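You operate a simulated robot arm through the tools that you are given. There is no shell and no other tool.

Carry out the task below with a simulated robot arm. There is one attempt and no reset: what you move stays moved.

## Task
Coat the puffs evenly, oil first, and tip them into the grey tray.
Fine: oil lever and seasoning lever 2 times each; at least 2 turns after the oil, at least 4 after the seasoning; stop the drum before tipping, raise it again.

Only the result counts: the job must be done as asked and must still hold three seconds after the hand-in. Knocking over, shifting, dropping, spilling or breaking anything else fails it.

## Robot
A 6-joint arm with a two-finger gripper, fixed in place. Base frame: the origin is at the foot of the arm, x ahead of it, y to its left, z up. Readings come in m, rad, newtons and seconds.
With the tool pointing down near the work surface it reaches from about 0.24 to 0.78 m from the base axis. Its first joint turns from -2.897 to 2.897 rad. Payload 3.43 kg.
The TCP is the grasp point between the finger pads, 0.02 m short of the fingertips. In the tool frame z runs along the fingers and y along their closing line. The gripper opens to 0.19 m. The gripper's body begins 0.248 m behind the TCP.
Orientation is told as [roll, pitch, yaw] about the base's x, y, z axes, in that order, counted from this pose: with the fingers straight down and closing along the base's y, the tool's x points along the base's -x, its y along +y and its z along -z.

## Interface
- The arm moves only by the tool step_arm. Its argument "plan" is text: rows parted by semicolons, each of 7 numbers parted by spaces: the shift along the tool's x, y, z in units of 150 mm (1.0 is 150 mm), then the turn, a rotation vector about the tool's x, y, z in units of 180 degrees (1.0 is 180 degrees), then the closure in counts, from 0 (fully open) to 255 (shut). In form: tx ty tz ax ay az gripper; .... A call has 1 to 20 rows; each row is the pose to reach, as a shift and turn from the pose commanded when the call began, along the tool's axes at that moment. A call with a number of a shift or a turn outside -1 to 1 is refused whole. Rows are played at 5 a second. More than 0.05 m and 0.15 rad between two rows, or a gripper value outside its range, and nothing of the call is played. Where a pose cannot be reached the arm comes as near as it can. A force on the tool above 90 N (or 10 N above the force at the start of the call, whichever is more), or a blocked arm, ends the call early, and 0.2 s more pass. Each finger travels about 0.153 m/s and halts on what it meets, pressing with about 21 N; the grip force reading is that of the motor and also rises with nothing between the fingers. The clock runs only during rows and for 0.2 s after the last one: add rows that repeat a pose to give the fingers time. It gives the time, the measured TCP pose, the force on the tool (base axes), the opening and the grip force at its end, in the units of the frame above (readings bear some noise), with the torque about the TCP (base axes, N m) and any sound that the robot's microphone picked up.
- Cameras (640 x 400 px; columns grow to the right, rows downward): "scene" is fixed at [0.2187, -0.498, 1.5928]; the picture's right is [0.68, -0.73, 0.00], its down [-0.38, -0.36, -0.85] and it looks along [0.62, 0.58, -0.52] (base axes); focal length 218 px, centre (320, 200). "wrist" rides on the gripper at [0.07, -0.008, -0.288] in the tool frame; the picture's right is [0.12, 0.99, 0.00], its down [-0.96, 0.11, -0.25] and it looks along [-0.25, 0.03, 0.97] (tool axes); focal length 261 px, centre (320, 200). There is no depth. A picture from a camera that has moved, and an enlarged one, comes with that camera's place and axes in the base frame and with its lens.
- capture(camera): a new picture of that camera. The clock stands still meanwhile.
- lift_body(by): slides the trunk up (or, below 0, down) by that many m; the arm rides with it, the base frame stays. It gives what a move gives, with no picture.
- enlarge(camera, box): a new picture of the part [left, top, right, bottom] of that camera's present view, enlarged. The clock stands still meanwhile.
- hand_in(): hands the job in; it is judged then, once.

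Nothing tells you positions but the pictures and the camera data. Unless the task says otherwise, let go and move clear before handing in.

The tools are called after ">>>" by a JSON object that holds its "fn" and its "kwargs". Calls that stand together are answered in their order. step_arm: Moves the arm, as the interface text tells. Its arguments: {"type":"object","properties":{"plan":{"type":"string"}},"required":["plan"]} The other tools are called the same way: lift_body (by) slides the trunk up or down; capture (camera) takes a picture; enlarge (camera, box) takes an enlarged picture of a part of a camera's view; hand_in () hands the job in.

At the start:

```text
t: 0.0
ee_pos: [0.5891, -0.209, 1.5261]
tool_rot: [0.0, -0.001, 0.003]
force: [0.7, -0.3, 0.1]
torque: [0.0, -0.02, -0.01]
width: 0.1901
gripper_force: 0.0
trunk travel left (down, up): [-0.375, 0.065]
```

scene: 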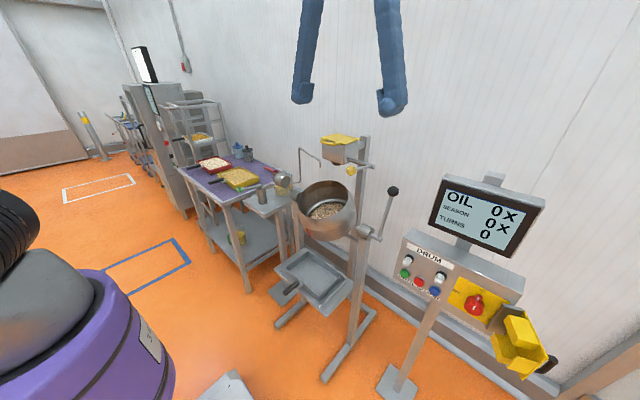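
wrist: 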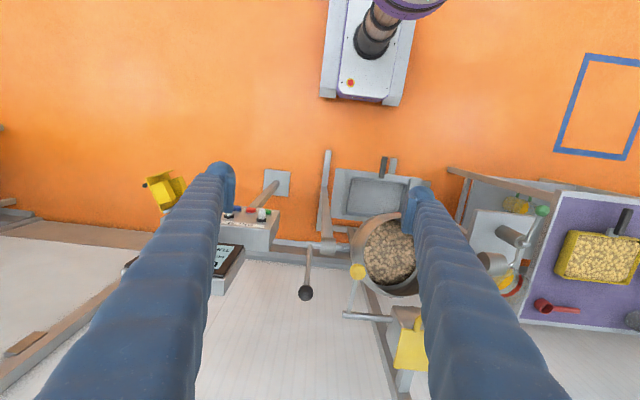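

I see a tumbling drum on a stand, with a grey tray beneath it, a control panel with buttons and a display, and levers above the drum. I'll take closer pictures before moving anything.

>>> {"fn": "enlarge", "kwargs": {"camera": "scene", "box": [260, 120, 420, 220]}}

>>> {"fn": "enlarge", "kwargs": {"camera": "scene", "box": [380, 160, 580, 390]}}

>>> {"fn": "enlarge", "kwargs": {"camera": "scene", "box": [220, 200, 400, 390]}}

>>> {"fn": "enlarge", "kwargs": {"camera": "wrist", "box": [220, 130, 460, 380]}}

```text
4.00 times, centred on (340, 170) of scene
camera zoom: at [0.2187, -0.498, 1.5928], right [0.68, -0.73, 0.0], down [-0.38, -0.36, -0.85], along [0.62, 0.58, -0.52], focal length 873 px, centre (240, 320)
```

zoom: 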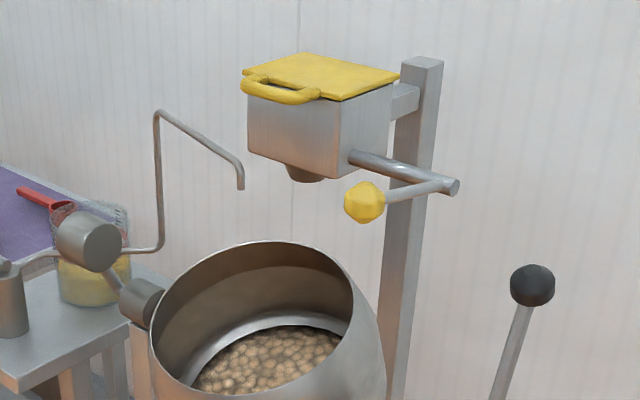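

```text
1.74 times, centred on (480, 275) of scene
camera zoom: at [0.2187, -0.498, 1.5928], right [0.68, -0.73, 0.0], down [-0.38, -0.36, -0.85], along [0.62, 0.58, -0.52], focal length 380 px, centre (42, 70)
```

zoom: 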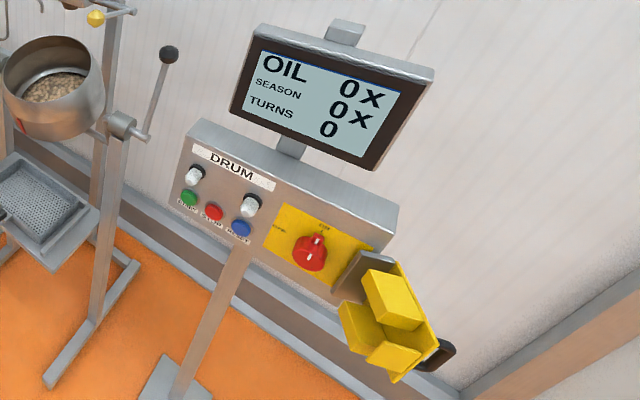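

```text
2.11 times, centred on (310, 295) of scene
camera zoom: at [0.2187, -0.498, 1.5928], right [0.68, -0.73, 0.0], down [-0.38, -0.36, -0.85], along [0.62, 0.58, -0.52], focal length 460 px, centre (341, 0)
```

zoom: 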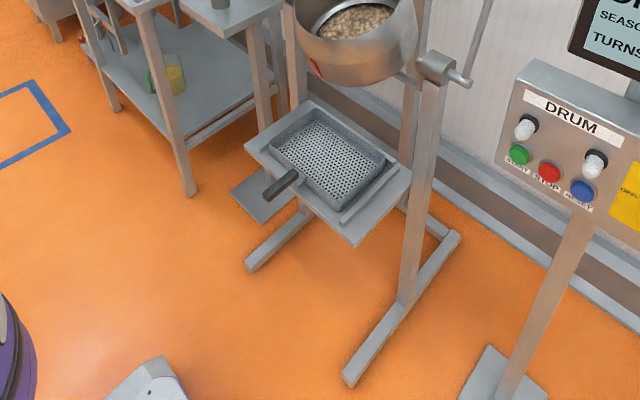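

```text
1.60 times, centred on (340, 255) of wrist
camera zoom: at [0.5192, -0.2157, 1.8138], right [-0.12, 0.99, 0.0], down [0.96, 0.12, 0.25], along [0.25, 0.03, -0.97], focal length 417 px, centre (288, 112)
```

zoom: 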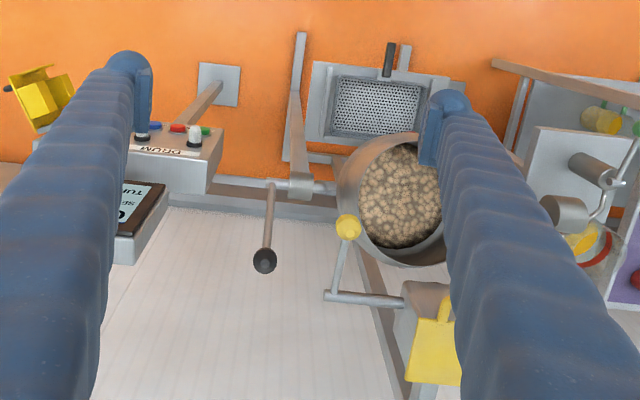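

The drum, the seasoning hopper with its yellow-knob lever, the oil pump at the left and the black tilt lever can all be made out. I'll look at the fine labels and the oil pump more closely.

>>> {"fn": "enlarge", "kwargs": {"camera": "scene", "box": [395, 235, 495, 300]}}

>>> {"fn": "enlarge", "kwargs": {"camera": "scene", "box": [445, 270, 565, 380]}}

>>> {"fn": "enlarge", "kwargs": {"camera": "scene", "box": [220, 140, 320, 220]}}

>>> {"fn": "enlarge", "kwargs": {"camera": "wrist", "box": [420, 150, 560, 320]}}

>>> {"fn": "enlarge", "kwargs": {"camera": "scene", "box": [330, 170, 420, 260]}}

>>> {"fn": "enlarge", "kwargs": {"camera": "scene", "box": [270, 170, 370, 250]}}

```text
6.15 times, centred on (445, 268) of scene
camera zoom: at [0.2187, -0.498, 1.5928], right [0.68, -0.73, 0.0], down [-0.38, -0.36, -0.85], along [0.62, 0.58, -0.52], focal length 1344 px, centre (-449, -215)
```

zoom: 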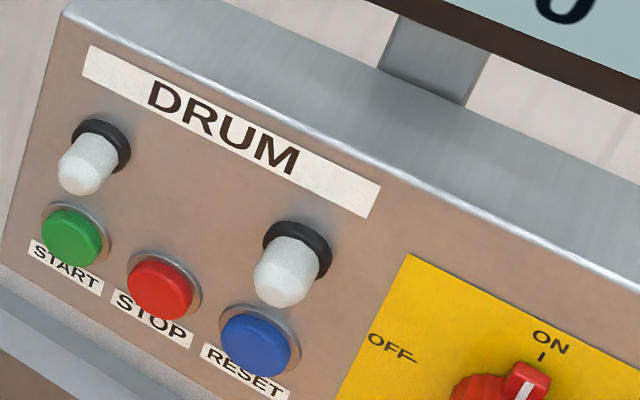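

```text
3.64 times, centred on (505, 325) of scene
camera zoom: at [0.2187, -0.498, 1.5928], right [0.68, -0.73, 0.0], down [-0.38, -0.36, -0.85], along [0.62, 0.58, -0.52], focal length 794 px, centre (-353, -254)
```

zoom: 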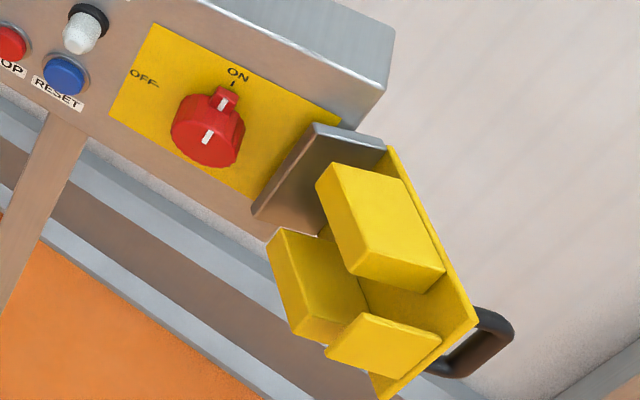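

```text
5.00 times, centred on (270, 180) of scene
camera zoom: at [0.2187, -0.498, 1.5928], right [0.68, -0.73, 0.0], down [-0.38, -0.36, -0.85], along [0.62, 0.58, -0.52], focal length 1092 px, centre (570, 300)
```

zoom: 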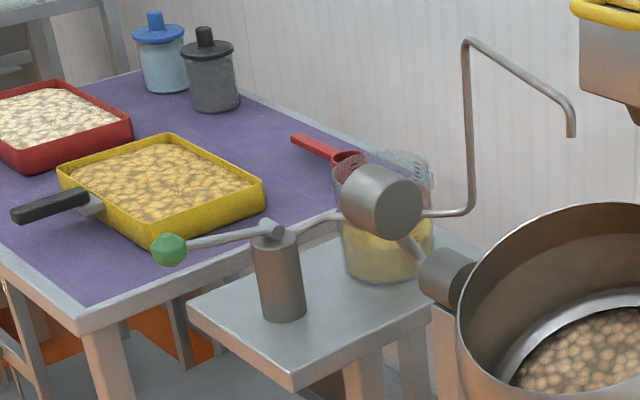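

```text
2.35 times, centred on (490, 235) of wrist
camera zoom: at [0.5192, -0.2157, 1.8138], right [-0.12, 0.99, 0.0], down [0.96, 0.12, 0.25], along [0.25, 0.03, -0.97], focal length 613 px, centre (-80, 118)
```

zoom: 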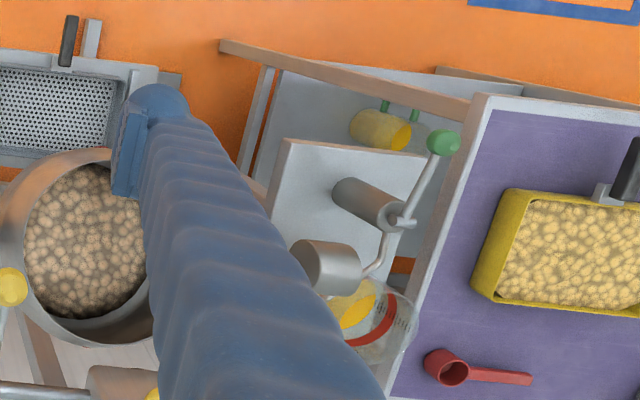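

```text
4.44 times, centred on (375, 215) of scene
camera zoom: at [0.2187, -0.498, 1.5928], right [0.68, -0.73, 0.0], down [-0.38, -0.36, -0.85], along [0.62, 0.58, -0.52], focal length 970 px, centre (76, 133)
```

zoom: 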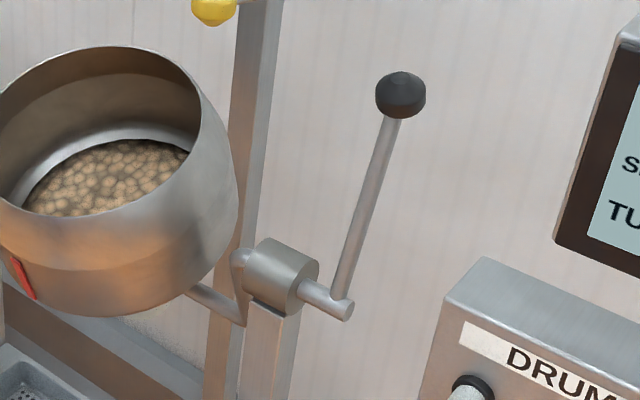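

```text
5.00 times, centred on (320, 210) of scene
camera zoom: at [0.2187, -0.498, 1.5928], right [0.68, -0.73, 0.0], down [-0.38, -0.36, -0.85], along [0.62, 0.58, -0.52], focal length 1092 px, centre (320, 150)
```

zoom: 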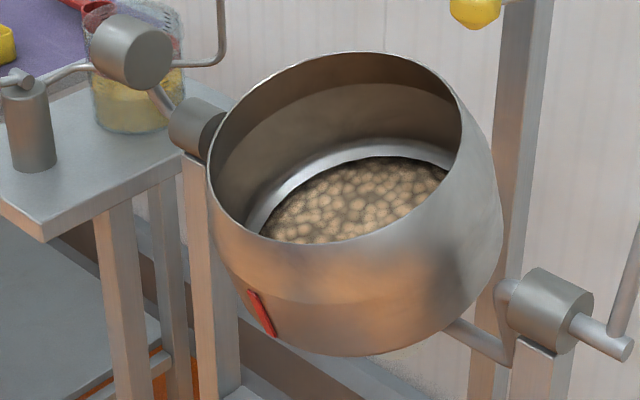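

I place the parts, by triangulating the two views, at roughly: seasoning knob (0.82,-0.09,1.27), oil knob (0.67,0.50,1.03), tilt knob (0.95,-0.20,1.18), START (0.80,-0.36,0.97), STOP (0.79,-0.415,0.98). I'll lower the trunk to working height first, with the arm clear of everything, and close the fingers.

>>> {"fn": "lift_body", "kwargs": {"by": -0.2}}

>>> {"fn": "step_arm", "kwargs": {"plan": "0 0 0 0 0 0 255; 0 0 0 0 0 0 255; 0 0 0 0 0 0 255; 0 0 0 0 0 0 255"}}

```text
t: 2.2
ee_pos: [0.5893, -0.2078, 1.3263]
tool_rot: [0.0, 0.001, 0.002]
force: [-0.1, 0.2, 0.9]
torque: [-0.03, 0.0, 0.0]
width: 0.1899
gripper_force: 0.0
trunk travel left (down, up): [-0.175, 0.265]
```

```text
t: 3.2
ee_pos: [0.5887, -0.2088, 1.3266]
tool_rot: [0.001, 0.0, 0.001]
force: [0.9, 0.4, 0.8]
torque: [-0.03, 0.03, -0.01]
width: 0.0
gripper_force: 20.6
trunk travel left (down, up): [-0.175, 0.265]
```

The trunk is down and the fingers are closed. Next I'll swing to the right and pitch the tool 45° forward so that the wrist camera sees the panel.

>>> {"fn": "step_arm", "kwargs": {"plan": "0.03 -0.125 0.1 0 -0.031 0 255; 0.06 -0.25 0.2 0 -0.0625 0 255; 0.1 -0.375 0.3 0 -0.094 0 255; 0.13 -0.5 0.4 0 -0.125 0 255; 0.17 -0.625 0.5 0 -0.156 0 255; 0.2 -0.75 0.6 0 -0.1875 0 255; 0.23 -0.875 0.7 0 -0.219 0 255; 0.27 -1 0.8 0 -0.25 0 255; 0.27 -1 0.8 0 -0.25 0 255"}}

>>> {"fn": "capture", "kwargs": {"camera": "wrist"}}

>>> {"fn": "capture", "kwargs": {"camera": "scene"}}

```text
t: 5.2
ee_pos: [0.5467, -0.3584, 1.2057]
tool_rot: [0.003, -0.784, 0.0]
force: [-0.1, -0.4, 0.1]
torque: [0.09, -0.03, 0.09]
width: 0.0
gripper_force: 21.0
trunk travel left (down, up): [-0.175, 0.265]
```

```text
taken
camera wrist: at [0.2946, -0.3666, 1.3591], right [-0.08, 0.99, -0.08], down [0.51, 0.11, 0.86], along [0.86, 0.03, -0.51], focal length 261 px, centre (320, 200)
```

wrist: 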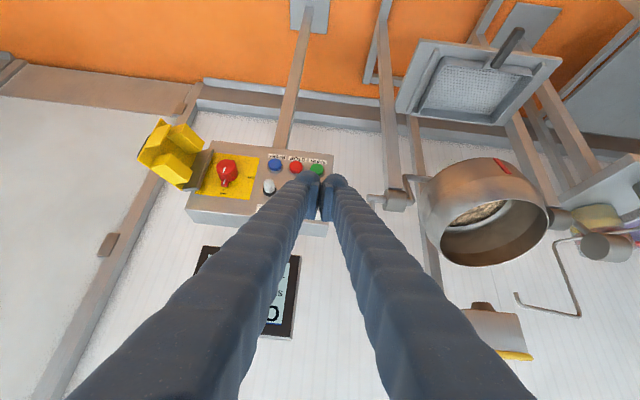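

```text
taken
```

scene: 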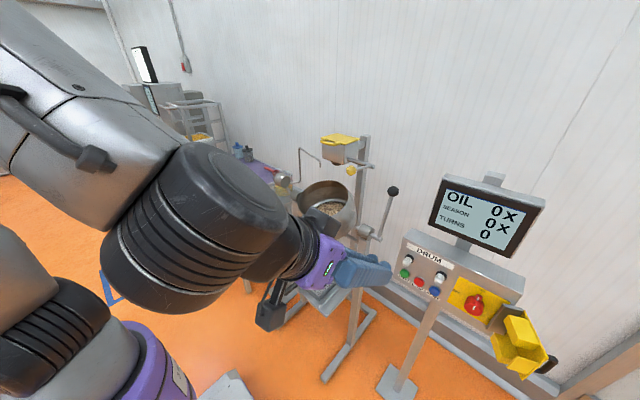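

From here the panel is in view, partly behind the fingers. I'll zoom in on the buttons to refine their positions.

>>> {"fn": "enlarge", "kwargs": {"camera": "wrist", "box": [180, 130, 360, 250]}}

>>> {"fn": "enlarge", "kwargs": {"camera": "scene", "box": [330, 220, 470, 320]}}

```text
3.33 times, centred on (270, 190) of wrist
camera zoom: at [0.2946, -0.3666, 1.3591], right [-0.08, 0.99, -0.08], down [0.51, 0.11, 0.86], along [0.86, 0.03, -0.51], focal length 869 px, centre (487, 233)
```

zoom: 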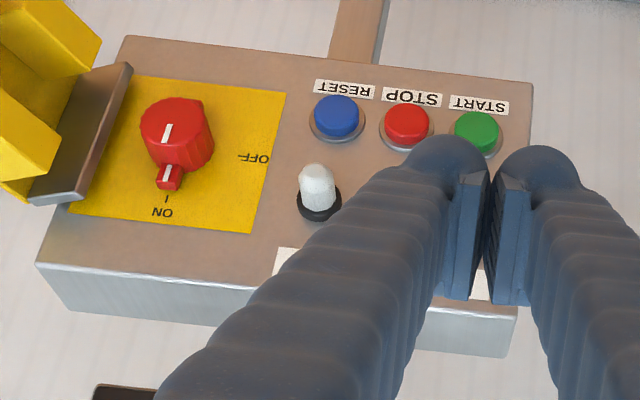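

```text
4.00 times, centred on (400, 270) of scene
camera zoom: at [0.2187, -0.498, 1.5928], right [0.68, -0.73, 0.0], down [-0.38, -0.36, -0.85], along [0.62, 0.58, -0.52], focal length 873 px, centre (0, -80)
```

zoom: 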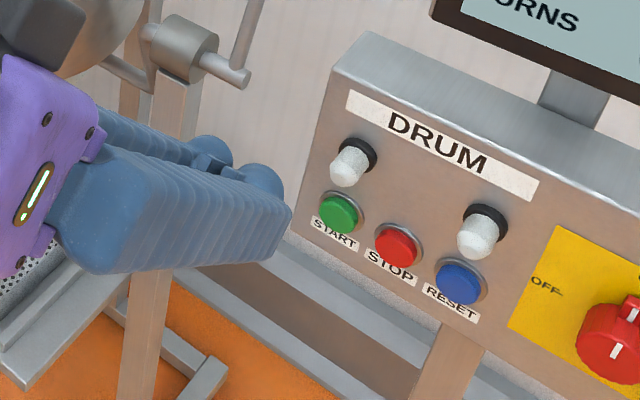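

The panel face is vertical at about x=0.80, with START near (0.79,-0.365,0.98) and a lamp about 7 cm above it. To miss the lamp I'll bring the tool horizontal and come in straight along +x, moving in stages.

>>> {"fn": "step_arm", "kwargs": {"plan": "0.05 0 0.11 0 -0.031 0 255; 0.1 0 0.22 0 -0.0625 0 255; 0.15 0 0.33 0 -0.094 0 255; 0.2 0 0.45 0 -0.125 0 255; 0.25 0 0.56 0 -0.156 0 255; 0.3 0.02 0.67 0 -0.1875 0 255; 0.35 0.03 0.78 0 -0.219 0 255; 0.39 0.043 0.89 0 -0.25 0 255; 0.39 0.043 0.89 0 -0.25 0 255"}}

>>> {"fn": "capture", "kwargs": {"camera": "scene"}}

>>> {"fn": "capture", "kwargs": {"camera": "wrist"}}

```text
t: 7.2
ee_pos: [0.6002, -0.3561, 1.2003]
tool_rot: [0.568, -1.444, -0.559]
force: [0.1, 0.2, -0.2]
torque: [-0.04, -0.03, -0.02]
width: 0.0
gripper_force: 20.8
out of reach, approached as far as the arm can: row 5, 6, 7, 8, 9
trunk travel left (down, up): [-0.175, 0.265]
```

```text
taken
```

scene: 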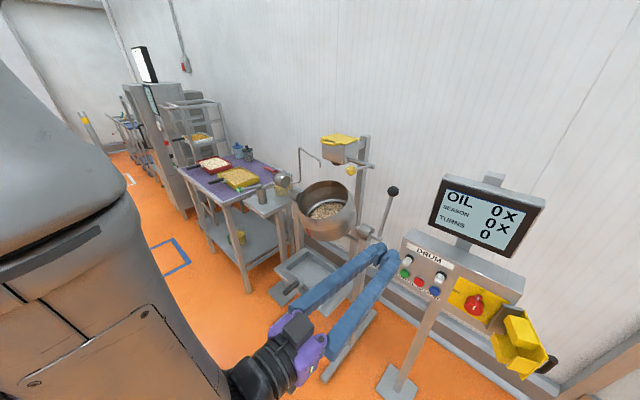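

```text
taken
camera wrist: at [0.3068, -0.3618, 1.1613], right [-0.02, 1.0, -0.05], down [-0.14, 0.05, 0.99], along [0.99, 0.02, 0.14], focal length 261 px, centre (320, 200)
```

wrist: 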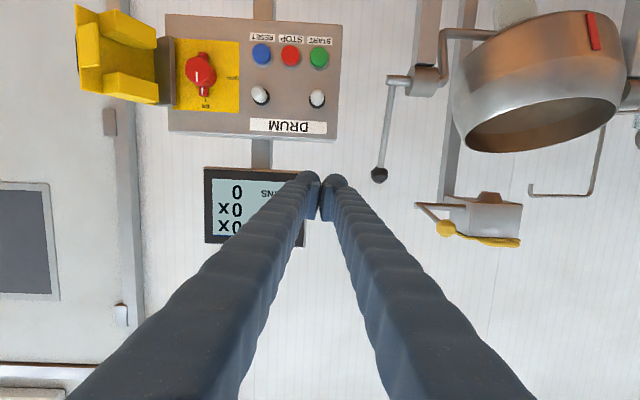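

The arm runs out of room downward with the tool level this close to its base, so it stopped at z≈1.20. I'll lower the trunk, since the fingers are well clear of the panel at x≈0.62, and then check the pose.

>>> {"fn": "lift_body", "kwargs": {"by": -0.17}}

>>> {"fn": "step_arm", "kwargs": {"plan": "0 0 0 0 0 0 255; 0 0 0 0 0 0 255"}}

```text
t: 9.1
ee_pos: [0.5998, -0.3552, 1.0314]
tool_rot: [0.568, -1.444, -0.558]
force: [0.1, -0.2, 0.1]
torque: [0.01, 0.01, 0.01]
width: 0.0002
gripper_force: 20.2
trunk travel left (down, up): [-0.005, 0.435]
```

```text
t: 9.7
ee_pos: [0.6007, -0.3556, 1.031]
tool_rot: [0.57, -1.444, -0.558]
force: [-0.4, 0.7, -0.6]
torque: [-0.01, -0.01, -0.02]
width: 0.0001
gripper_force: 20.8
trunk travel left (down, up): [-0.005, 0.435]
```

The pose holds at z≈1.03 with the tool nearly level. I'll move forward and slightly down to stand just in front of START.

>>> {"fn": "step_arm", "kwargs": {"plan": "0.06 0 0.175 0 0 0 255; 0.12 0 0.35 0 0 0 255; 0.18 0 0.525 0 0 0 255; 0.235 0 0.695 0 0 0 255; 0.235 0 0.695 0 0 0 255"}}

>>> {"fn": "enlarge", "kwargs": {"camera": "scene", "box": [330, 220, 470, 320]}}

>>> {"fn": "capture", "kwargs": {"camera": "wrist"}}

```text
t: 10.9
ee_pos: [0.7018, -0.3551, 0.9892]
tool_rot: [0.586, -1.435, -0.572]
force: [0.4, 0.0, -0.3]
torque: [0.01, -0.05, -0.03]
width: 0.0
gripper_force: 20.7
out of reach, approached as far as the arm can: row 2, 3, 4, 5
trunk travel left (down, up): [-0.005, 0.435]
```

```text
4.00 times, centred on (400, 270) of scene
camera zoom: at [0.2187, -0.498, 1.5928], right [0.68, -0.73, 0.0], down [-0.38, -0.36, -0.85], along [0.62, 0.58, -0.52], focal length 873 px, centre (0, -80)
```

zoom: 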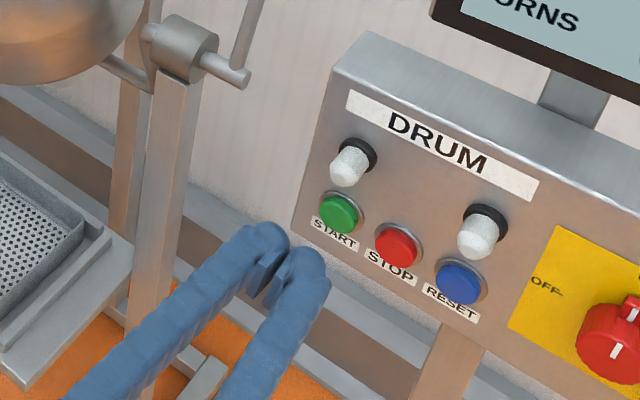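

```text
taken
camera wrist: at [0.4076, -0.3627, 0.9515], right [-0.02, 1.0, -0.04], down [-0.14, 0.04, 0.99], along [0.99, 0.03, 0.14], focal length 261 px, centre (320, 200)
```

wrist: 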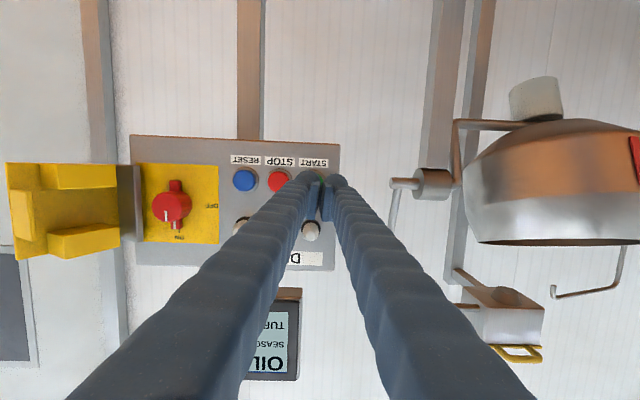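

The lower-y finger lines up with START (y≈-0.366, z≈0.98) and clears STOP. I'll press forward in small steps and watch the force.

>>> {"fn": "step_arm", "kwargs": {"plan": "0 0 0.12 0 0 0 255; 0 0 0.22 0 0 0 255; 0 0 0.3 0 0 0 255; 0 0 0.36 0 0 0 255; 0 0 0.4 0 0 0 255"}}

>>> {"fn": "enlarge", "kwargs": {"camera": "scene", "box": [330, 220, 470, 320]}}

```text
t: 12.1
ee_pos: [0.7616, -0.354, 0.9826]
tool_rot: [0.57, -1.443, -0.559]
force: [0.4, -0.1, -0.9]
torque: [0.0, 0.03, -0.02]
width: 0.0
gripper_force: 21.1
trunk travel left (down, up): [-0.005, 0.435]
```

```text
4.00 times, centred on (400, 270) of scene
camera zoom: at [0.2187, -0.498, 1.5928], right [0.68, -0.73, 0.0], down [-0.38, -0.36, -0.85], along [0.62, 0.58, -0.52], focal length 873 px, centre (0, -80)
```

zoom: 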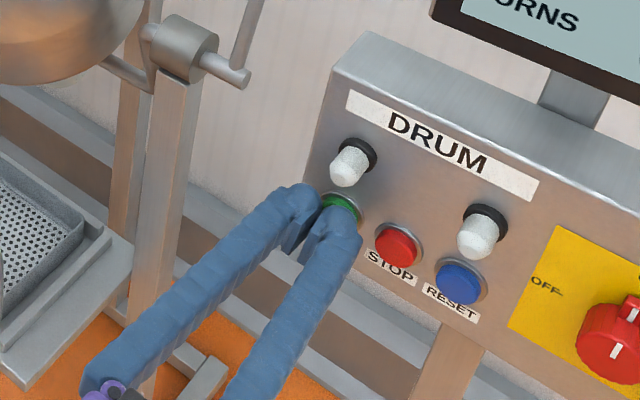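

The fingertip is right at the green button with no contact force yet. I'll push on a few millimetres at a time.

>>> {"fn": "step_arm", "kwargs": {"plan": "0 0 0.03 0 0 0 255; 0 0 0.05 0 0 0 255; 0 0 0.07 0 0 0 255"}}

>>> {"fn": "enlarge", "kwargs": {"camera": "scene", "box": [280, 170, 540, 320]}}

```text
t: 12.9
ee_pos: [0.771, -0.3546, 0.9823]
tool_rot: [0.568, -1.444, -0.559]
force: [-6.5, 2.6, 1.4]
torque: [-0.06, -0.05, -0.04]
width: 0.0001
gripper_force: 20.4
trunk travel left (down, up): [-0.005, 0.435]
heard: click
```

```text
2.46 times, centred on (410, 245) of scene
camera zoom: at [0.2187, -0.498, 1.5928], right [0.68, -0.73, 0.0], down [-0.38, -0.36, -0.85], along [0.62, 0.58, -0.52], focal length 537 px, centre (98, 89)
```

zoom: 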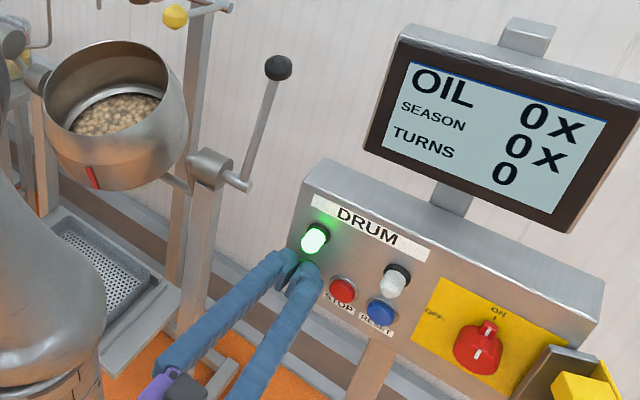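

A click, and the green lamp is lit, so the drum should be running. I'll back off along the same line and look at the turn counter.

>>> {"fn": "step_arm", "kwargs": {"plan": "0 0 -0.1 0 0 0 255; 0 0 -0.3 0 0 0 255; 0 0 -0.55 0 0 0 255; 0 0 -0.8 0 0 0 255; 0 0 -1 0 0 0 255"}}

>>> {"fn": "enlarge", "kwargs": {"camera": "scene", "box": [280, 170, 540, 320]}}

```text
t: 14.1
ee_pos: [0.6255, -0.3649, 1.01]
tool_rot: [0.586, -1.434, -0.571]
force: [0.3, -0.3, 0.2]
torque: [0.01, 0.01, -0.01]
width: 0.0
gripper_force: 21.1
out of reach, approached as far as the arm can: row 4, 5
trunk travel left (down, up): [-0.005, 0.435]
```

```text
2.46 times, centred on (410, 245) of scene
camera zoom: at [0.2187, -0.498, 1.5928], right [0.68, -0.73, 0.0], down [-0.38, -0.36, -0.85], along [0.62, 0.58, -0.52], focal length 537 px, centre (98, 89)
```

zoom: 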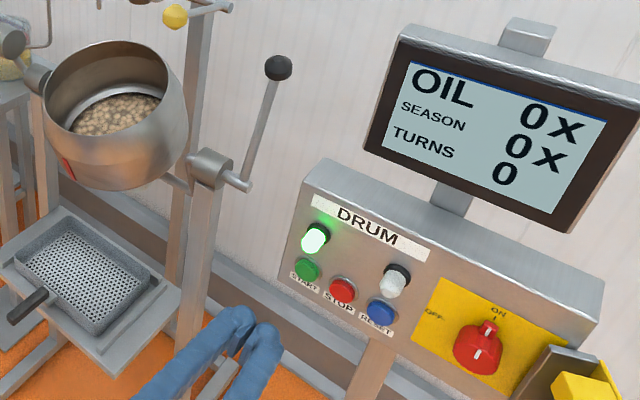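

The drum's red mark is moving, at roughly 10 s a turn, and the counters all still read 0. Next comes the oil lever on the far left, so I'll tilt the tool back to 45° and rise to travel in front of the drum safely.

>>> {"fn": "step_arm", "kwargs": {"plan": "-0.13 0.06 -0.06 0 0.035 -0.003 255; -0.27 0.13 -0.12 0 0.07 -0.007 255; -0.4 0.19 -0.18 0 0.105 -0.01 255; -0.53 0.26 -0.24 0 0.14 -0.013 255; -0.67 0.32 -0.3 0 0.175 -0.017 255; -0.8 0.39 -0.36 0 0.21 -0.02 255"}}

>>> {"fn": "lift_body", "kwargs": {"by": 0.15}}

```text
t: 15.5
ee_pos: [0.5819, -0.3154, 1.138]
tool_rot: [0.018, -0.803, 0.02]
force: [0.1, -1.2, 0.4]
torque: [0.01, 0.02, 0.08]
width: 0.0
gripper_force: 21.0
trunk travel left (down, up): [-0.005, 0.435]
```

```text
t: 17.2
ee_pos: [0.5827, -0.315, 1.2876]
tool_rot: [0.016, -0.804, 0.019]
force: [-0.2, 0.2, 0.5]
torque: [0.0, 0.01, 0.0]
width: 0.0
gripper_force: 21.5
trunk travel left (down, up): [-0.155, 0.285]
```

The tool is now at 45° and z≈1.29. I'll travel to the left in 15 cm stages in front of the drum.

>>> {"fn": "step_arm", "kwargs": {"plan": "0 0.25 0 0 0 0 255; 0 0.5 0 0 0 0 255; 0 0.75 0 0 0 0 255; 0 1 0 0 0 0 255"}}

>>> {"fn": "step_arm", "kwargs": {"plan": "0 0.25 0 0 0 0 255; 0 0.5 0 0 0 0 255; 0 0.75 0 0 0 0 255; 0 1 0 0 0 0 255"}}

>>> {"fn": "enlarge", "kwargs": {"camera": "scene", "box": [400, 160, 560, 280]}}

>>> {"fn": "capture", "kwargs": {"camera": "wrist"}}

```text
t: 18.4
ee_pos: [0.5844, -0.1685, 1.2375]
tool_rot: [0.092, -0.726, -0.031]
force: [-0.9, 0.6, -0.5]
torque: [-0.04, -0.04, -0.07]
width: 0.0
gripper_force: 20.7
trunk travel left (down, up): [-0.155, 0.285]
stopped in row 4: the arm was blocked; the commanded pose is now the measured one
```

```text
t: 19.4
ee_pos: [0.5798, -0.0202, 1.2471]
tool_rot: [0.096, -0.729, -0.034]
force: [-0.7, 0.0, -0.1]
torque: [0.03, -0.02, 0.05]
width: 0.0
gripper_force: 20.9
trunk travel left (down, up): [-0.155, 0.285]
```

```text
3.33 times, centred on (480, 220) of scene
camera zoom: at [0.2187, -0.498, 1.5928], right [0.68, -0.73, 0.0], down [-0.38, -0.36, -0.85], along [0.62, 0.58, -0.52], focal length 728 px, centre (-213, 133)
```

zoom: 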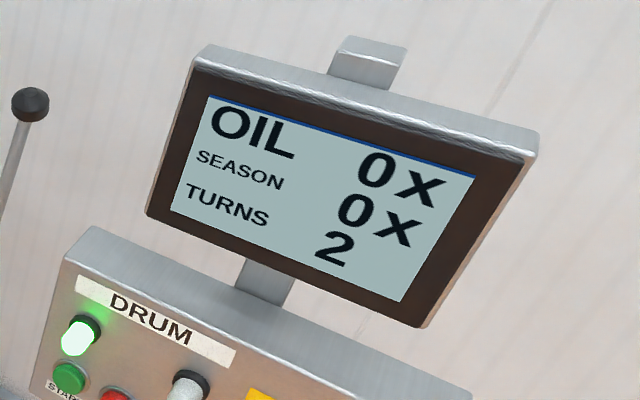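

```text
taken
camera wrist: at [0.3363, -0.0464, 1.4145], right [-0.12, 0.99, -0.01], down [0.55, 0.07, 0.83], along [0.83, 0.09, -0.55], focal length 261 px, centre (320, 200)
```

wrist: 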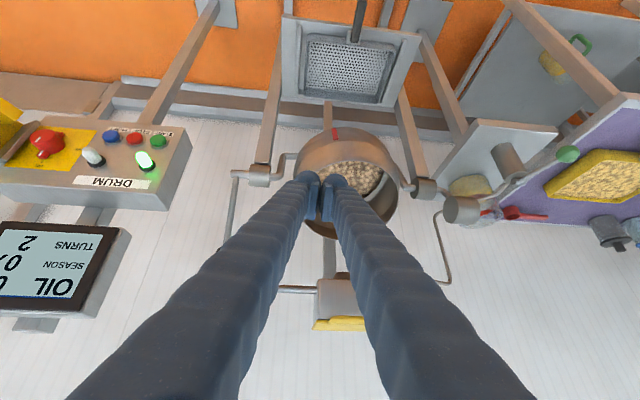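

The counter shows 2 turns already, so it takes about 3 s per turn. The path is clear, so I'll carry on to the left toward the oil lever.

>>> {"fn": "step_arm", "kwargs": {"plan": "0 0.25 0 0 0 0 255; 0 0.5 0 0 0 0 255; 0 0.75 0 0 0 0 255; 0 1 0 0 0 0 255"}}

>>> {"fn": "step_arm", "kwargs": {"plan": "0 0.25 0 0 0 0 255; 0 0.5 0 0 0 0 255; 0 0.75 0 0 0 0 255; 0 1 0 0 0 0 255"}}

>>> {"fn": "capture", "kwargs": {"camera": "wrist"}}

>>> {"fn": "capture", "kwargs": {"camera": "scene"}}

```text
t: 20.4
ee_pos: [0.5767, 0.1288, 1.2586]
tool_rot: [0.093, -0.728, -0.032]
force: [0.4, 0.1, -0.4]
torque: [0.06, 0.02, 0.02]
width: 0.0002
gripper_force: 20.9
trunk travel left (down, up): [-0.155, 0.285]
```

```text
t: 21.4
ee_pos: [0.5799, 0.2715, 1.2623]
tool_rot: [0.083, -0.719, -0.044]
force: [0.6, 0.6, -0.1]
torque: [-0.05, -0.02, 0.0]
width: 0.0
gripper_force: 20.9
trunk travel left (down, up): [-0.155, 0.285]
```

```text
taken
camera wrist: at [0.3376, 0.2511, 1.4318], right [-0.1, 0.99, -0.02], down [0.56, 0.07, 0.83], along [0.82, 0.07, -0.56], focal length 261 px, centre (320, 200)
```

wrist: 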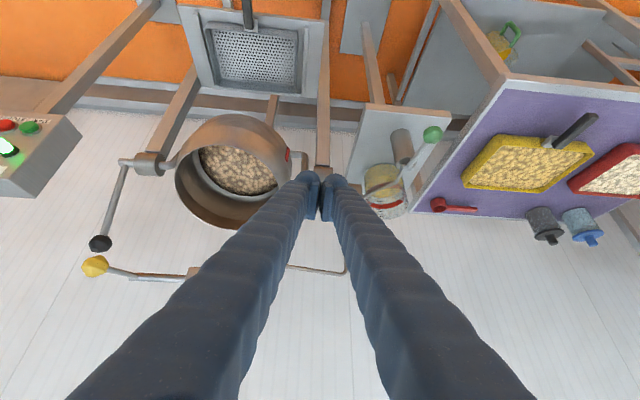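

```text
taken
```

scene: 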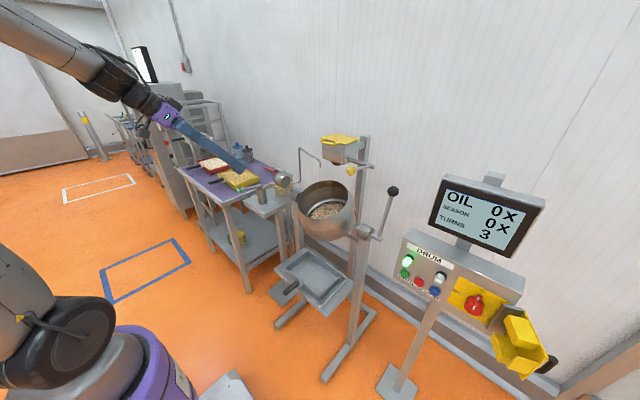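

The oil pump is now visible and the counter reads 3 turns. I'll zoom in on the lever to see its pivot before I press it.

>>> {"fn": "enlarge", "kwargs": {"camera": "wrist", "box": [350, 100, 470, 230]}}

>>> {"fn": "enlarge", "kwargs": {"camera": "scene", "box": [210, 140, 330, 220]}}

```text
3.08 times, centred on (410, 165) of wrist
camera zoom: at [0.3376, 0.2511, 1.4318], right [-0.1, 0.99, -0.02], down [0.56, 0.07, 0.83], along [0.82, 0.07, -0.56], focal length 802 px, centre (43, 308)
```

zoom: 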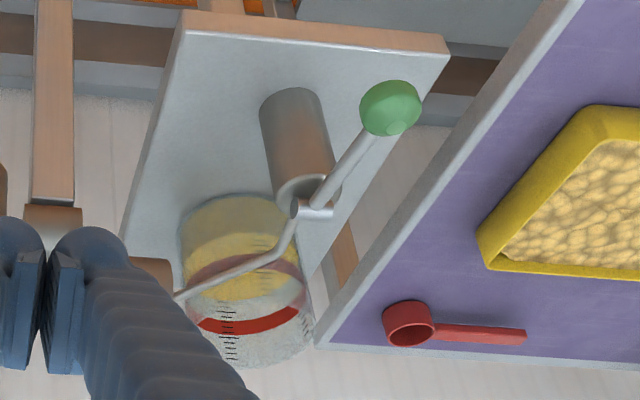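

```text
5.00 times, centred on (270, 180) of scene
camera zoom: at [0.2187, -0.498, 1.5928], right [0.68, -0.73, 0.0], down [-0.38, -0.36, -0.85], along [0.62, 0.58, -0.52], focal length 1092 px, centre (570, 300)
```

zoom: 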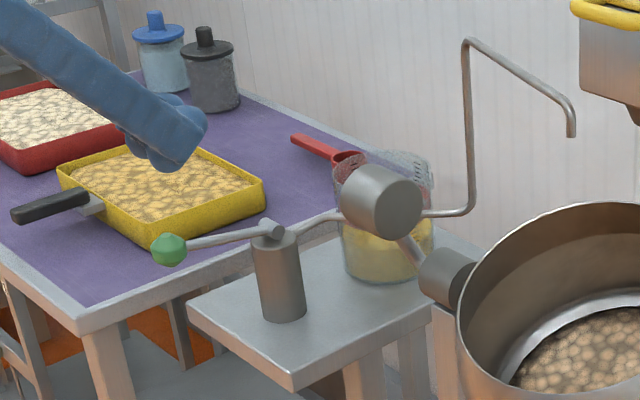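

The lever pivots about a level pin along y, so pushing the green knob (about 0.665, 0.495, 1.036) down works the pump. I'll bring the tool nearly level above the knob, so the underside of the closed fingers presses it.

>>> {"fn": "step_arm", "kwargs": {"plan": "0.017 0.153 0.123 0 -0.038 0 255; 0.033 0.307 0.245 0 -0.075 0 255; 0.05 0.46 0.368 0 -0.113 0 255; 0.066 0.614 0.49 0 -0.15 0 255; 0.083 0.767 0.613 0 -0.188 0 255; 0.083 0.767 0.613 0 -0.188 0 255"}}

>>> {"fn": "capture", "kwargs": {"camera": "wrist"}}

```text
t: 23.0
ee_pos: [0.6279, 0.3821, 1.2303]
tool_rot: [0.477, -1.316, -0.455]
force: [-0.9, -1.7, 0.7]
torque: [0.11, 0.1, 0.48]
width: 0.0001
gripper_force: 21.0
trunk travel left (down, up): [-0.155, 0.285]
stopped in row 6: the arm was blocked; the commanded pose is now the measured one
```

```text
taken
camera wrist: at [0.3324, 0.373, 1.2265], right [-0.04, 1.0, 0.0], down [-0.02, 0.0, 1.0], along [1.0, 0.04, 0.02], focal length 261 px, centre (320, 200)
```

wrist: 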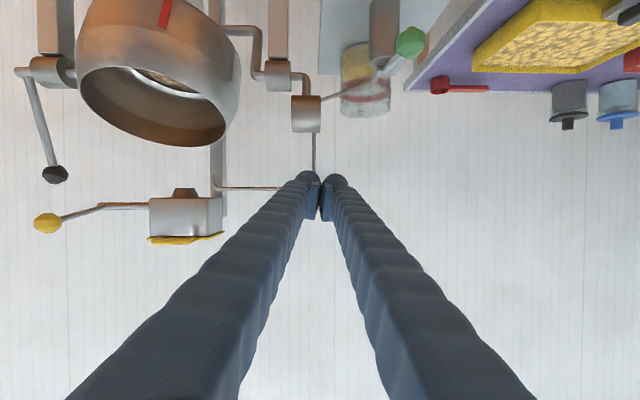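

The arm is again near its inner limit, and z came out at 1.23. I'll lower the trunk 0.1 m in free space and then slide outward over the knob.

>>> {"fn": "lift_body", "kwargs": {"by": -0.1}}

>>> {"fn": "step_arm", "kwargs": {"plan": "0 0.12 0.09 0 0 -0.006 255; -0.005 0.25 0.18 0 0 -0.013 255; -0.007 0.37 0.25 0 0 -0.019 255; -0.01 0.5 0.32 0 0 -0.026 255; -0.012 0.62 0.38 0 0 -0.032 255; -0.014 0.744 0.431 0 0 -0.0385 255; -0.014 0.744 0.431 0 0 -0.0385 255"}}

>>> {"fn": "capture", "kwargs": {"camera": "wrist"}}

>>> {"fn": "enlarge", "kwargs": {"camera": "scene", "box": [210, 140, 330, 220]}}

```text
t: 24.4
ee_pos: [0.627, 0.3854, 1.1289]
tool_rot: [0.457, -1.317, -0.432]
force: [0.5, 0.0, -0.3]
torque: [-0.01, 0.02, 0.03]
width: 0.0
gripper_force: 21.4
trunk travel left (down, up): [-0.055, 0.385]
```

```text
t: 26.2
ee_pos: [0.6877, 0.479, 1.2241]
tool_rot: [0.567, -1.377, -0.528]
force: [-0.1, -1.3, -0.1]
torque: [0.02, 0.06, 0.12]
width: 0.0001
gripper_force: 20.8
trunk travel left (down, up): [-0.055, 0.385]
stopped in row 7: the arm was blocked; the commanded pose is now the measured one
```

```text
taken
camera wrist: at [0.3929, 0.4654, 1.2009], right [-0.05, 1.0, -0.01], down [-0.09, 0.01, 1.0], along [0.99, 0.05, 0.09], focal length 261 px, centre (320, 200)
```

wrist: 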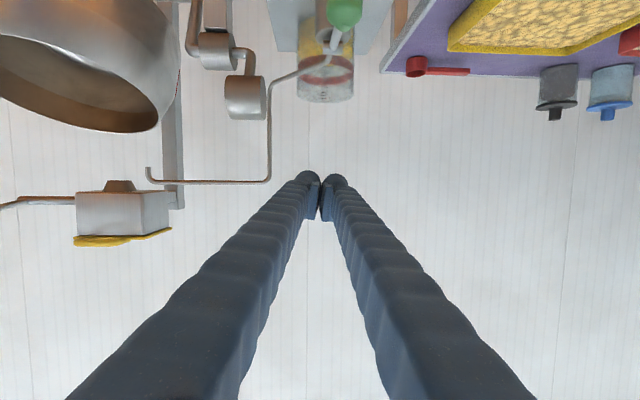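

```text
5.00 times, centred on (270, 180) of scene
camera zoom: at [0.2187, -0.498, 1.5928], right [0.68, -0.73, 0.0], down [-0.38, -0.36, -0.85], along [0.62, 0.58, -0.52], focal length 1092 px, centre (570, 300)
```

zoom: 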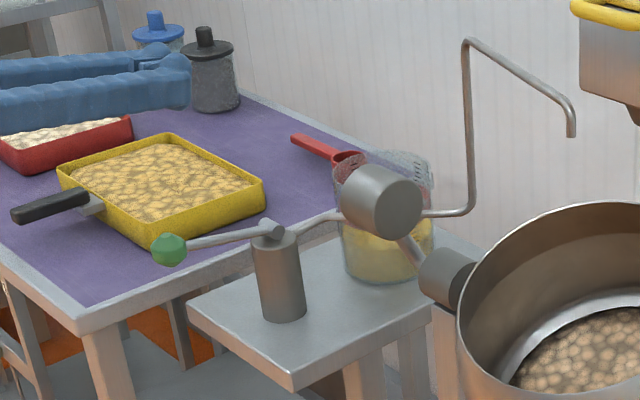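

The arm rode up by about 9 cm near a joint limit with the tool this level. I'll go back to a 45° tool angle, which it handled well, and press the lever's rod just behind the knob from above.

>>> {"fn": "step_arm", "kwargs": {"plan": "0 0 0 0 0.038 -0.006 255; 0 0.02 0 0 0.076 -0.012 255; 0 0.04 0 0 0.114 -0.018 255; 0 0.06 0 0 0.152 -0.024 255; 0 0.08 0 0 0.19 -0.03 255; 0 0.08 0 0 0.19 -0.03 255"}}

>>> {"fn": "capture", "kwargs": {"camera": "wrist"}}

>>> {"fn": "capture", "kwargs": {"camera": "scene"}}

```text
t: 27.6
ee_pos: [0.6811, 0.5004, 1.2193]
tool_rot: [0.02, -0.809, 0.07]
force: [0.4, -1.5, -0.2]
torque: [0.02, 0.02, -0.02]
width: 0.0001
gripper_force: 20.7
trunk travel left (down, up): [-0.055, 0.385]
```

```text
taken
camera wrist: at [0.4271, 0.4696, 1.3677], right [-0.17, 0.98, -0.07], down [0.48, 0.14, 0.87], along [0.86, 0.11, -0.49], focal length 261 px, centre (320, 200)
```

wrist: 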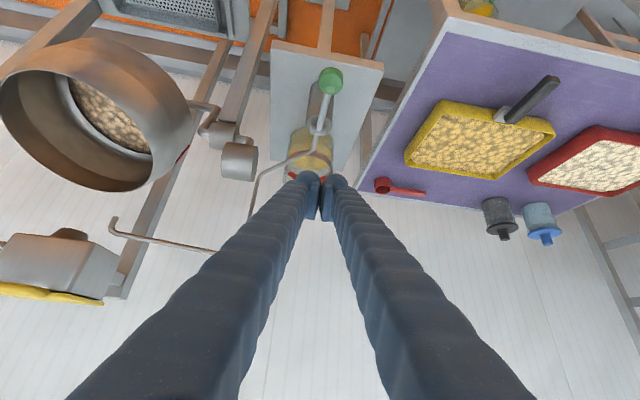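

```text
taken
```

scene: 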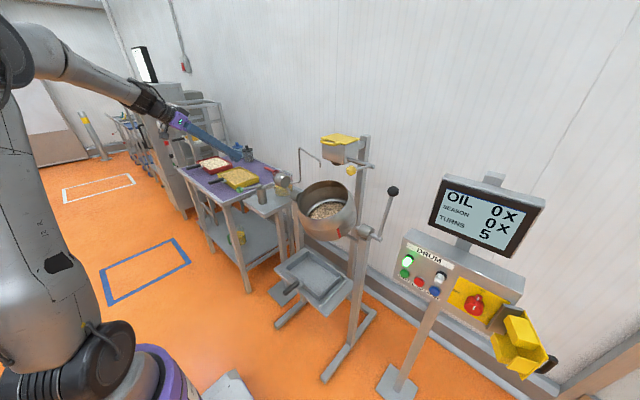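

The knob checks out at (0.664, 0.502, 1.036) and its pivot at x≈0.78, with the fingers in line at y≈0.50. I'll come down to just above the rod.

>>> {"fn": "step_arm", "kwargs": {"plan": "0.09 -0.004 0.115 0 0 0 255; 0.18 -0.008 0.23 0 0 0 255; 0.27 -0.012 0.345 0 0 0 255; 0.36 -0.015 0.46 0 0 0 255; 0.45 -0.019 0.575 0 0 0 255; 0.54 -0.023 0.689 0 0 0 255; 0.54 -0.023 0.689 0 0 0 255"}}

>>> {"fn": "enlarge", "kwargs": {"camera": "scene", "box": [210, 140, 330, 220]}}

>>> {"fn": "capture", "kwargs": {"camera": "wrist"}}

```text
t: 29.2
ee_pos: [0.7003, 0.5007, 1.0885]
tool_rot: [0.018, -0.807, 0.07]
force: [0.3, 0.3, -0.6]
torque: [0.0, -0.04, 0.0]
width: 0.0
gripper_force: 21.2
trunk travel left (down, up): [-0.055, 0.385]
```

```text
5.00 times, centred on (270, 180) of scene
camera zoom: at [0.2187, -0.498, 1.5928], right [0.68, -0.73, 0.0], down [-0.38, -0.36, -0.85], along [0.62, 0.58, -0.52], focal length 1092 px, centre (570, 300)
```

zoom: 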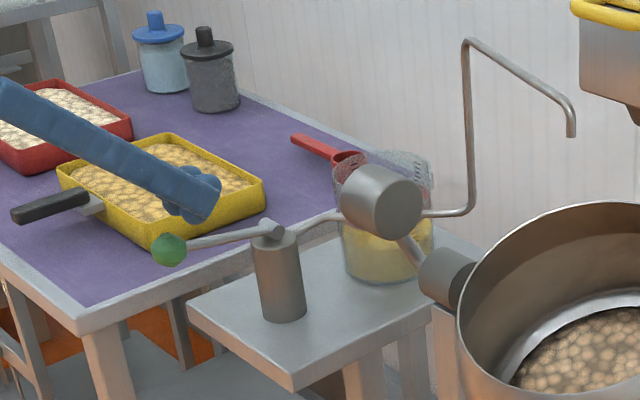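

```text
taken
camera wrist: at [0.4464, 0.4708, 1.2364], right [-0.16, 0.98, -0.07], down [0.48, 0.14, 0.87], along [0.86, 0.11, -0.49], focal length 261 px, centre (320, 200)
```

wrist: 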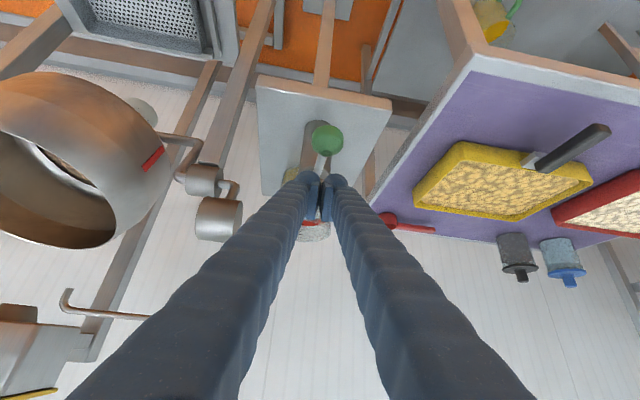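

The fingertips sit just above the lever rod. I'll press straight down in 1 cm steps and watch force, sound and the display.

>>> {"fn": "step_arm", "kwargs": {"plan": "0.048 0 0.046 0 0 0 255; 0.097 0 0.092 0 0 0 255; 0.145 0 0.138 0 0 0 255; 0.193 0 0.184 0 0 0 255; 0.241 0 0.23 0 0 0 255"}}

>>> {"fn": "enlarge", "kwargs": {"camera": "scene", "box": [210, 140, 330, 220]}}

>>> {"fn": "enlarge", "kwargs": {"camera": "scene", "box": [400, 160, 560, 280]}}

```text
t: 30.4
ee_pos: [0.6981, 0.5019, 1.0378]
tool_rot: [0.019, -0.808, 0.071]
force: [0.0, -0.5, 1.2]
torque: [-0.01, 0.05, 0.02]
width: 0.0
gripper_force: 20.8
trunk travel left (down, up): [-0.055, 0.385]
```

```text
5.00 times, centred on (270, 180) of scene
camera zoom: at [0.2187, -0.498, 1.5928], right [0.68, -0.73, 0.0], down [-0.38, -0.36, -0.85], along [0.62, 0.58, -0.52], focal length 1092 px, centre (570, 300)
```

zoom: 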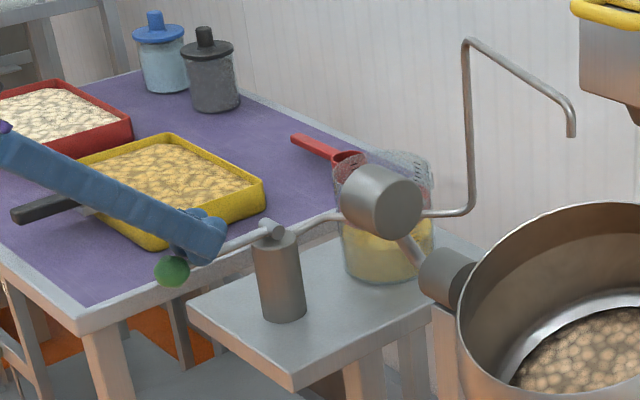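

```text
3.33 times, centred on (480, 220) of scene
camera zoom: at [0.2187, -0.498, 1.5928], right [0.68, -0.73, 0.0], down [-0.38, -0.36, -0.85], along [0.62, 0.58, -0.52], focal length 728 px, centre (-213, 133)
```

zoom: 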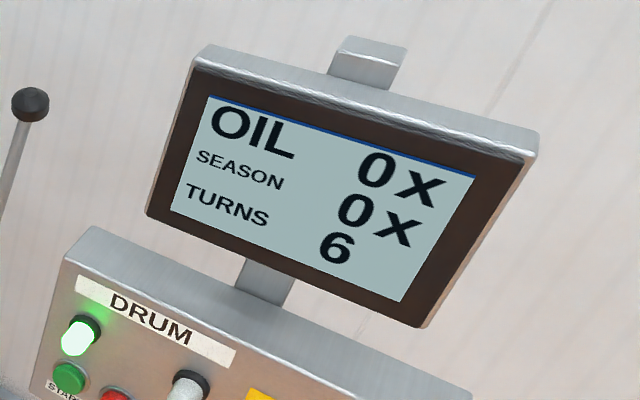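

The lever is moving down easily, with no count yet. I'll keep pressing down.

>>> {"fn": "step_arm", "kwargs": {"plan": "0.048 0 0.046 0 0 0 255; 0.097 0 0.092 0 0 0 255; 0.145 0 0.138 0 0 0 255"}}

>>> {"fn": "enlarge", "kwargs": {"camera": "scene", "box": [210, 140, 330, 220]}}

>>> {"fn": "enlarge", "kwargs": {"camera": "scene", "box": [400, 160, 560, 280]}}

```text
t: 31.2
ee_pos: [0.7005, 0.5023, 1.012]
tool_rot: [0.022, -0.81, 0.07]
force: [1.1, -4.1, 10.4]
torque: [-0.13, -0.01, 0.03]
width: 0.0
gripper_force: 20.9
trunk travel left (down, up): [-0.055, 0.385]
```

```text
5.00 times, centred on (270, 180) of scene
camera zoom: at [0.2187, -0.498, 1.5928], right [0.68, -0.73, 0.0], down [-0.38, -0.36, -0.85], along [0.62, 0.58, -0.52], focal length 1092 px, centre (570, 300)
```

zoom: 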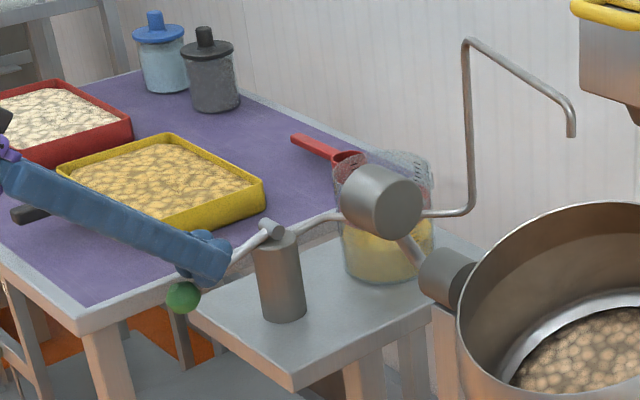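

```text
3.33 times, centred on (480, 220) of scene
camera zoom: at [0.2187, -0.498, 1.5928], right [0.68, -0.73, 0.0], down [-0.38, -0.36, -0.85], along [0.62, 0.58, -0.52], focal length 728 px, centre (-213, 133)
```

zoom: 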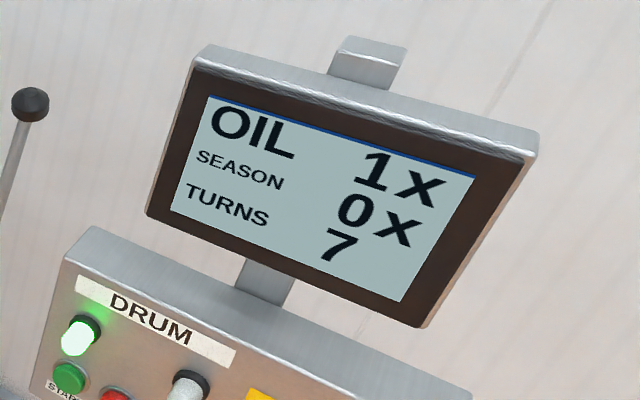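

OIL now reads 1x. I'll lift off and see whether the lever springs back.

>>> {"fn": "step_arm", "kwargs": {"plan": "-0.097 0 -0.092 0 0 0 255; -0.193 0 -0.184 0 0 0 255; -0.29 0 -0.276 0 0 0 255; -0.386 0 -0.368 0 0 0 255; -0.386 0 -0.368 0 0 0 255"}}

>>> {"fn": "enlarge", "kwargs": {"camera": "scene", "box": [210, 140, 330, 220]}}

>>> {"fn": "enlarge", "kwargs": {"camera": "scene", "box": [400, 160, 560, 280]}}

```text
t: 32.6
ee_pos: [0.7231, 0.4731, 1.0667]
tool_rot: [-0.011, -0.788, 0.049]
force: [0.8, 0.2, 0.0]
torque: [-0.02, -0.02, -0.01]
width: 0.0
gripper_force: 21.4
trunk travel left (down, up): [-0.055, 0.385]
stopped in row 5: the arm was blocked; the commanded pose is now the measured one
```

```text
5.00 times, centred on (270, 180) of scene
camera zoom: at [0.2187, -0.498, 1.5928], right [0.68, -0.73, 0.0], down [-0.38, -0.36, -0.85], along [0.62, 0.58, -0.52], focal length 1092 px, centre (570, 300)
```

zoom: 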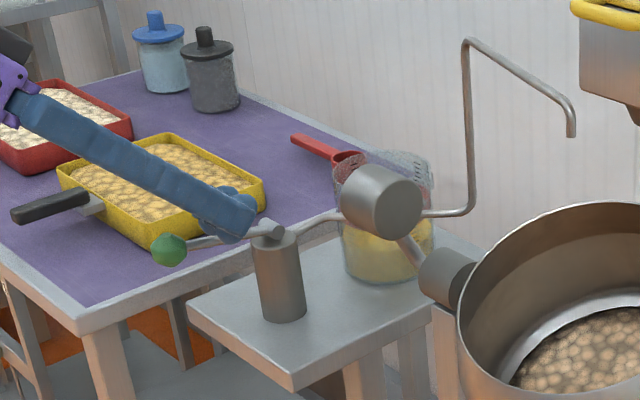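

```text
3.33 times, centred on (480, 220) of scene
camera zoom: at [0.2187, -0.498, 1.5928], right [0.68, -0.73, 0.0], down [-0.38, -0.36, -0.85], along [0.62, 0.58, -0.52], focal length 728 px, centre (-213, 133)
```

zoom: 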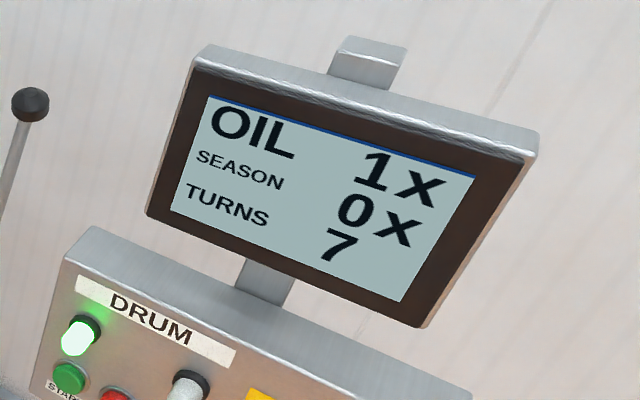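

The lever sprang back, OIL reads 1x, but the arm stopped early and sits a few centimetres off its path. I'll look at the whole arm before going on.

>>> {"fn": "capture", "kwargs": {"camera": "scene"}}

>>> {"fn": "capture", "kwargs": {"camera": "wrist"}}

```text
taken
```

scene: 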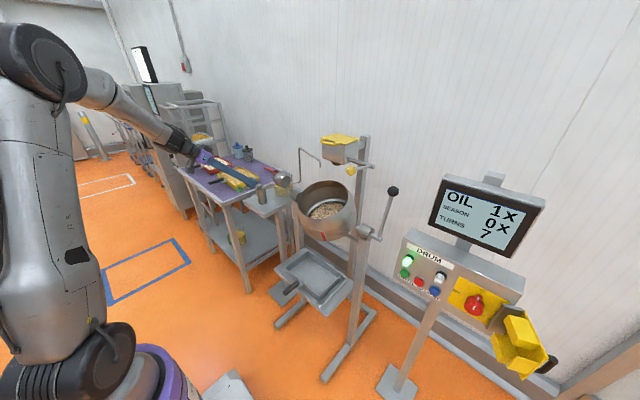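

```text
taken
camera wrist: at [0.4694, 0.4556, 1.22], right [-0.12, 0.99, -0.09], down [0.5, 0.14, 0.86], along [0.86, 0.06, -0.51], focal length 261 px, centre (320, 200)
```

wrist: 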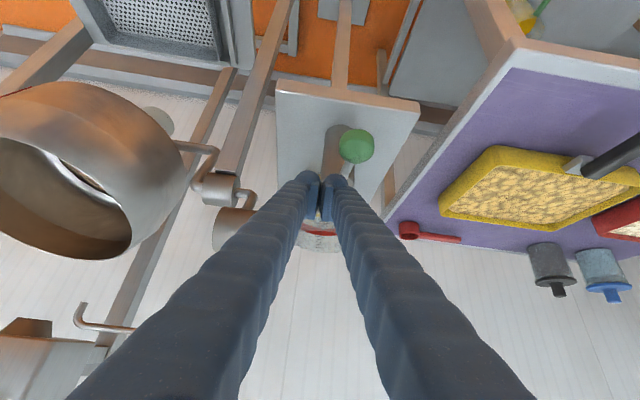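

The arm's posture looks fine and the lever is free, so the stop seems to be a joint-path hiccup. I'll rise a little and then re-align over the rod with small moves.

>>> {"fn": "step_arm", "kwargs": {"plan": "-0.06 0 -0.08 0 0 0 255; -0.118 0 -0.165 0 0 0 255; -0.07 0.1 -0.19 0 0 0 255; -0.021 0.191 -0.217 0 0 0 255"}}

>>> {"fn": "enlarge", "kwargs": {"camera": "scene", "box": [210, 140, 330, 220]}}

```text
t: 33.8
ee_pos: [0.7204, 0.4701, 1.0783]
tool_rot: [-0.029, -0.777, 0.02]
force: [0.1, -0.3, 0.1]
torque: [0.03, 0.01, 0.03]
width: 0.0002
gripper_force: 20.4
trunk travel left (down, up): [-0.055, 0.385]
stopped in row 4: the arm was blocked; the commanded pose is now the measured one
```

```text
5.00 times, centred on (270, 180) of scene
camera zoom: at [0.2187, -0.498, 1.5928], right [0.68, -0.73, 0.0], down [-0.38, -0.36, -0.85], along [0.62, 0.58, -0.52], focal length 1092 px, centre (570, 300)
```

zoom: 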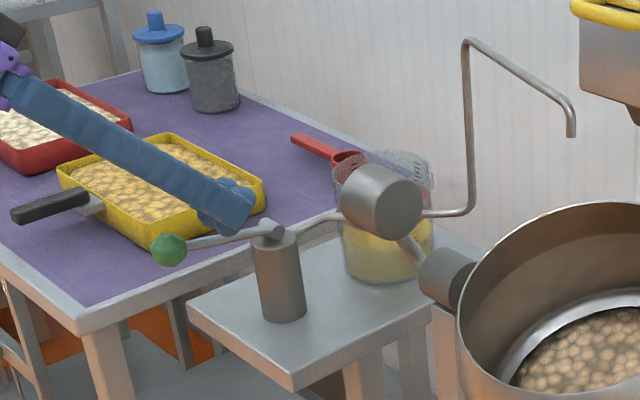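

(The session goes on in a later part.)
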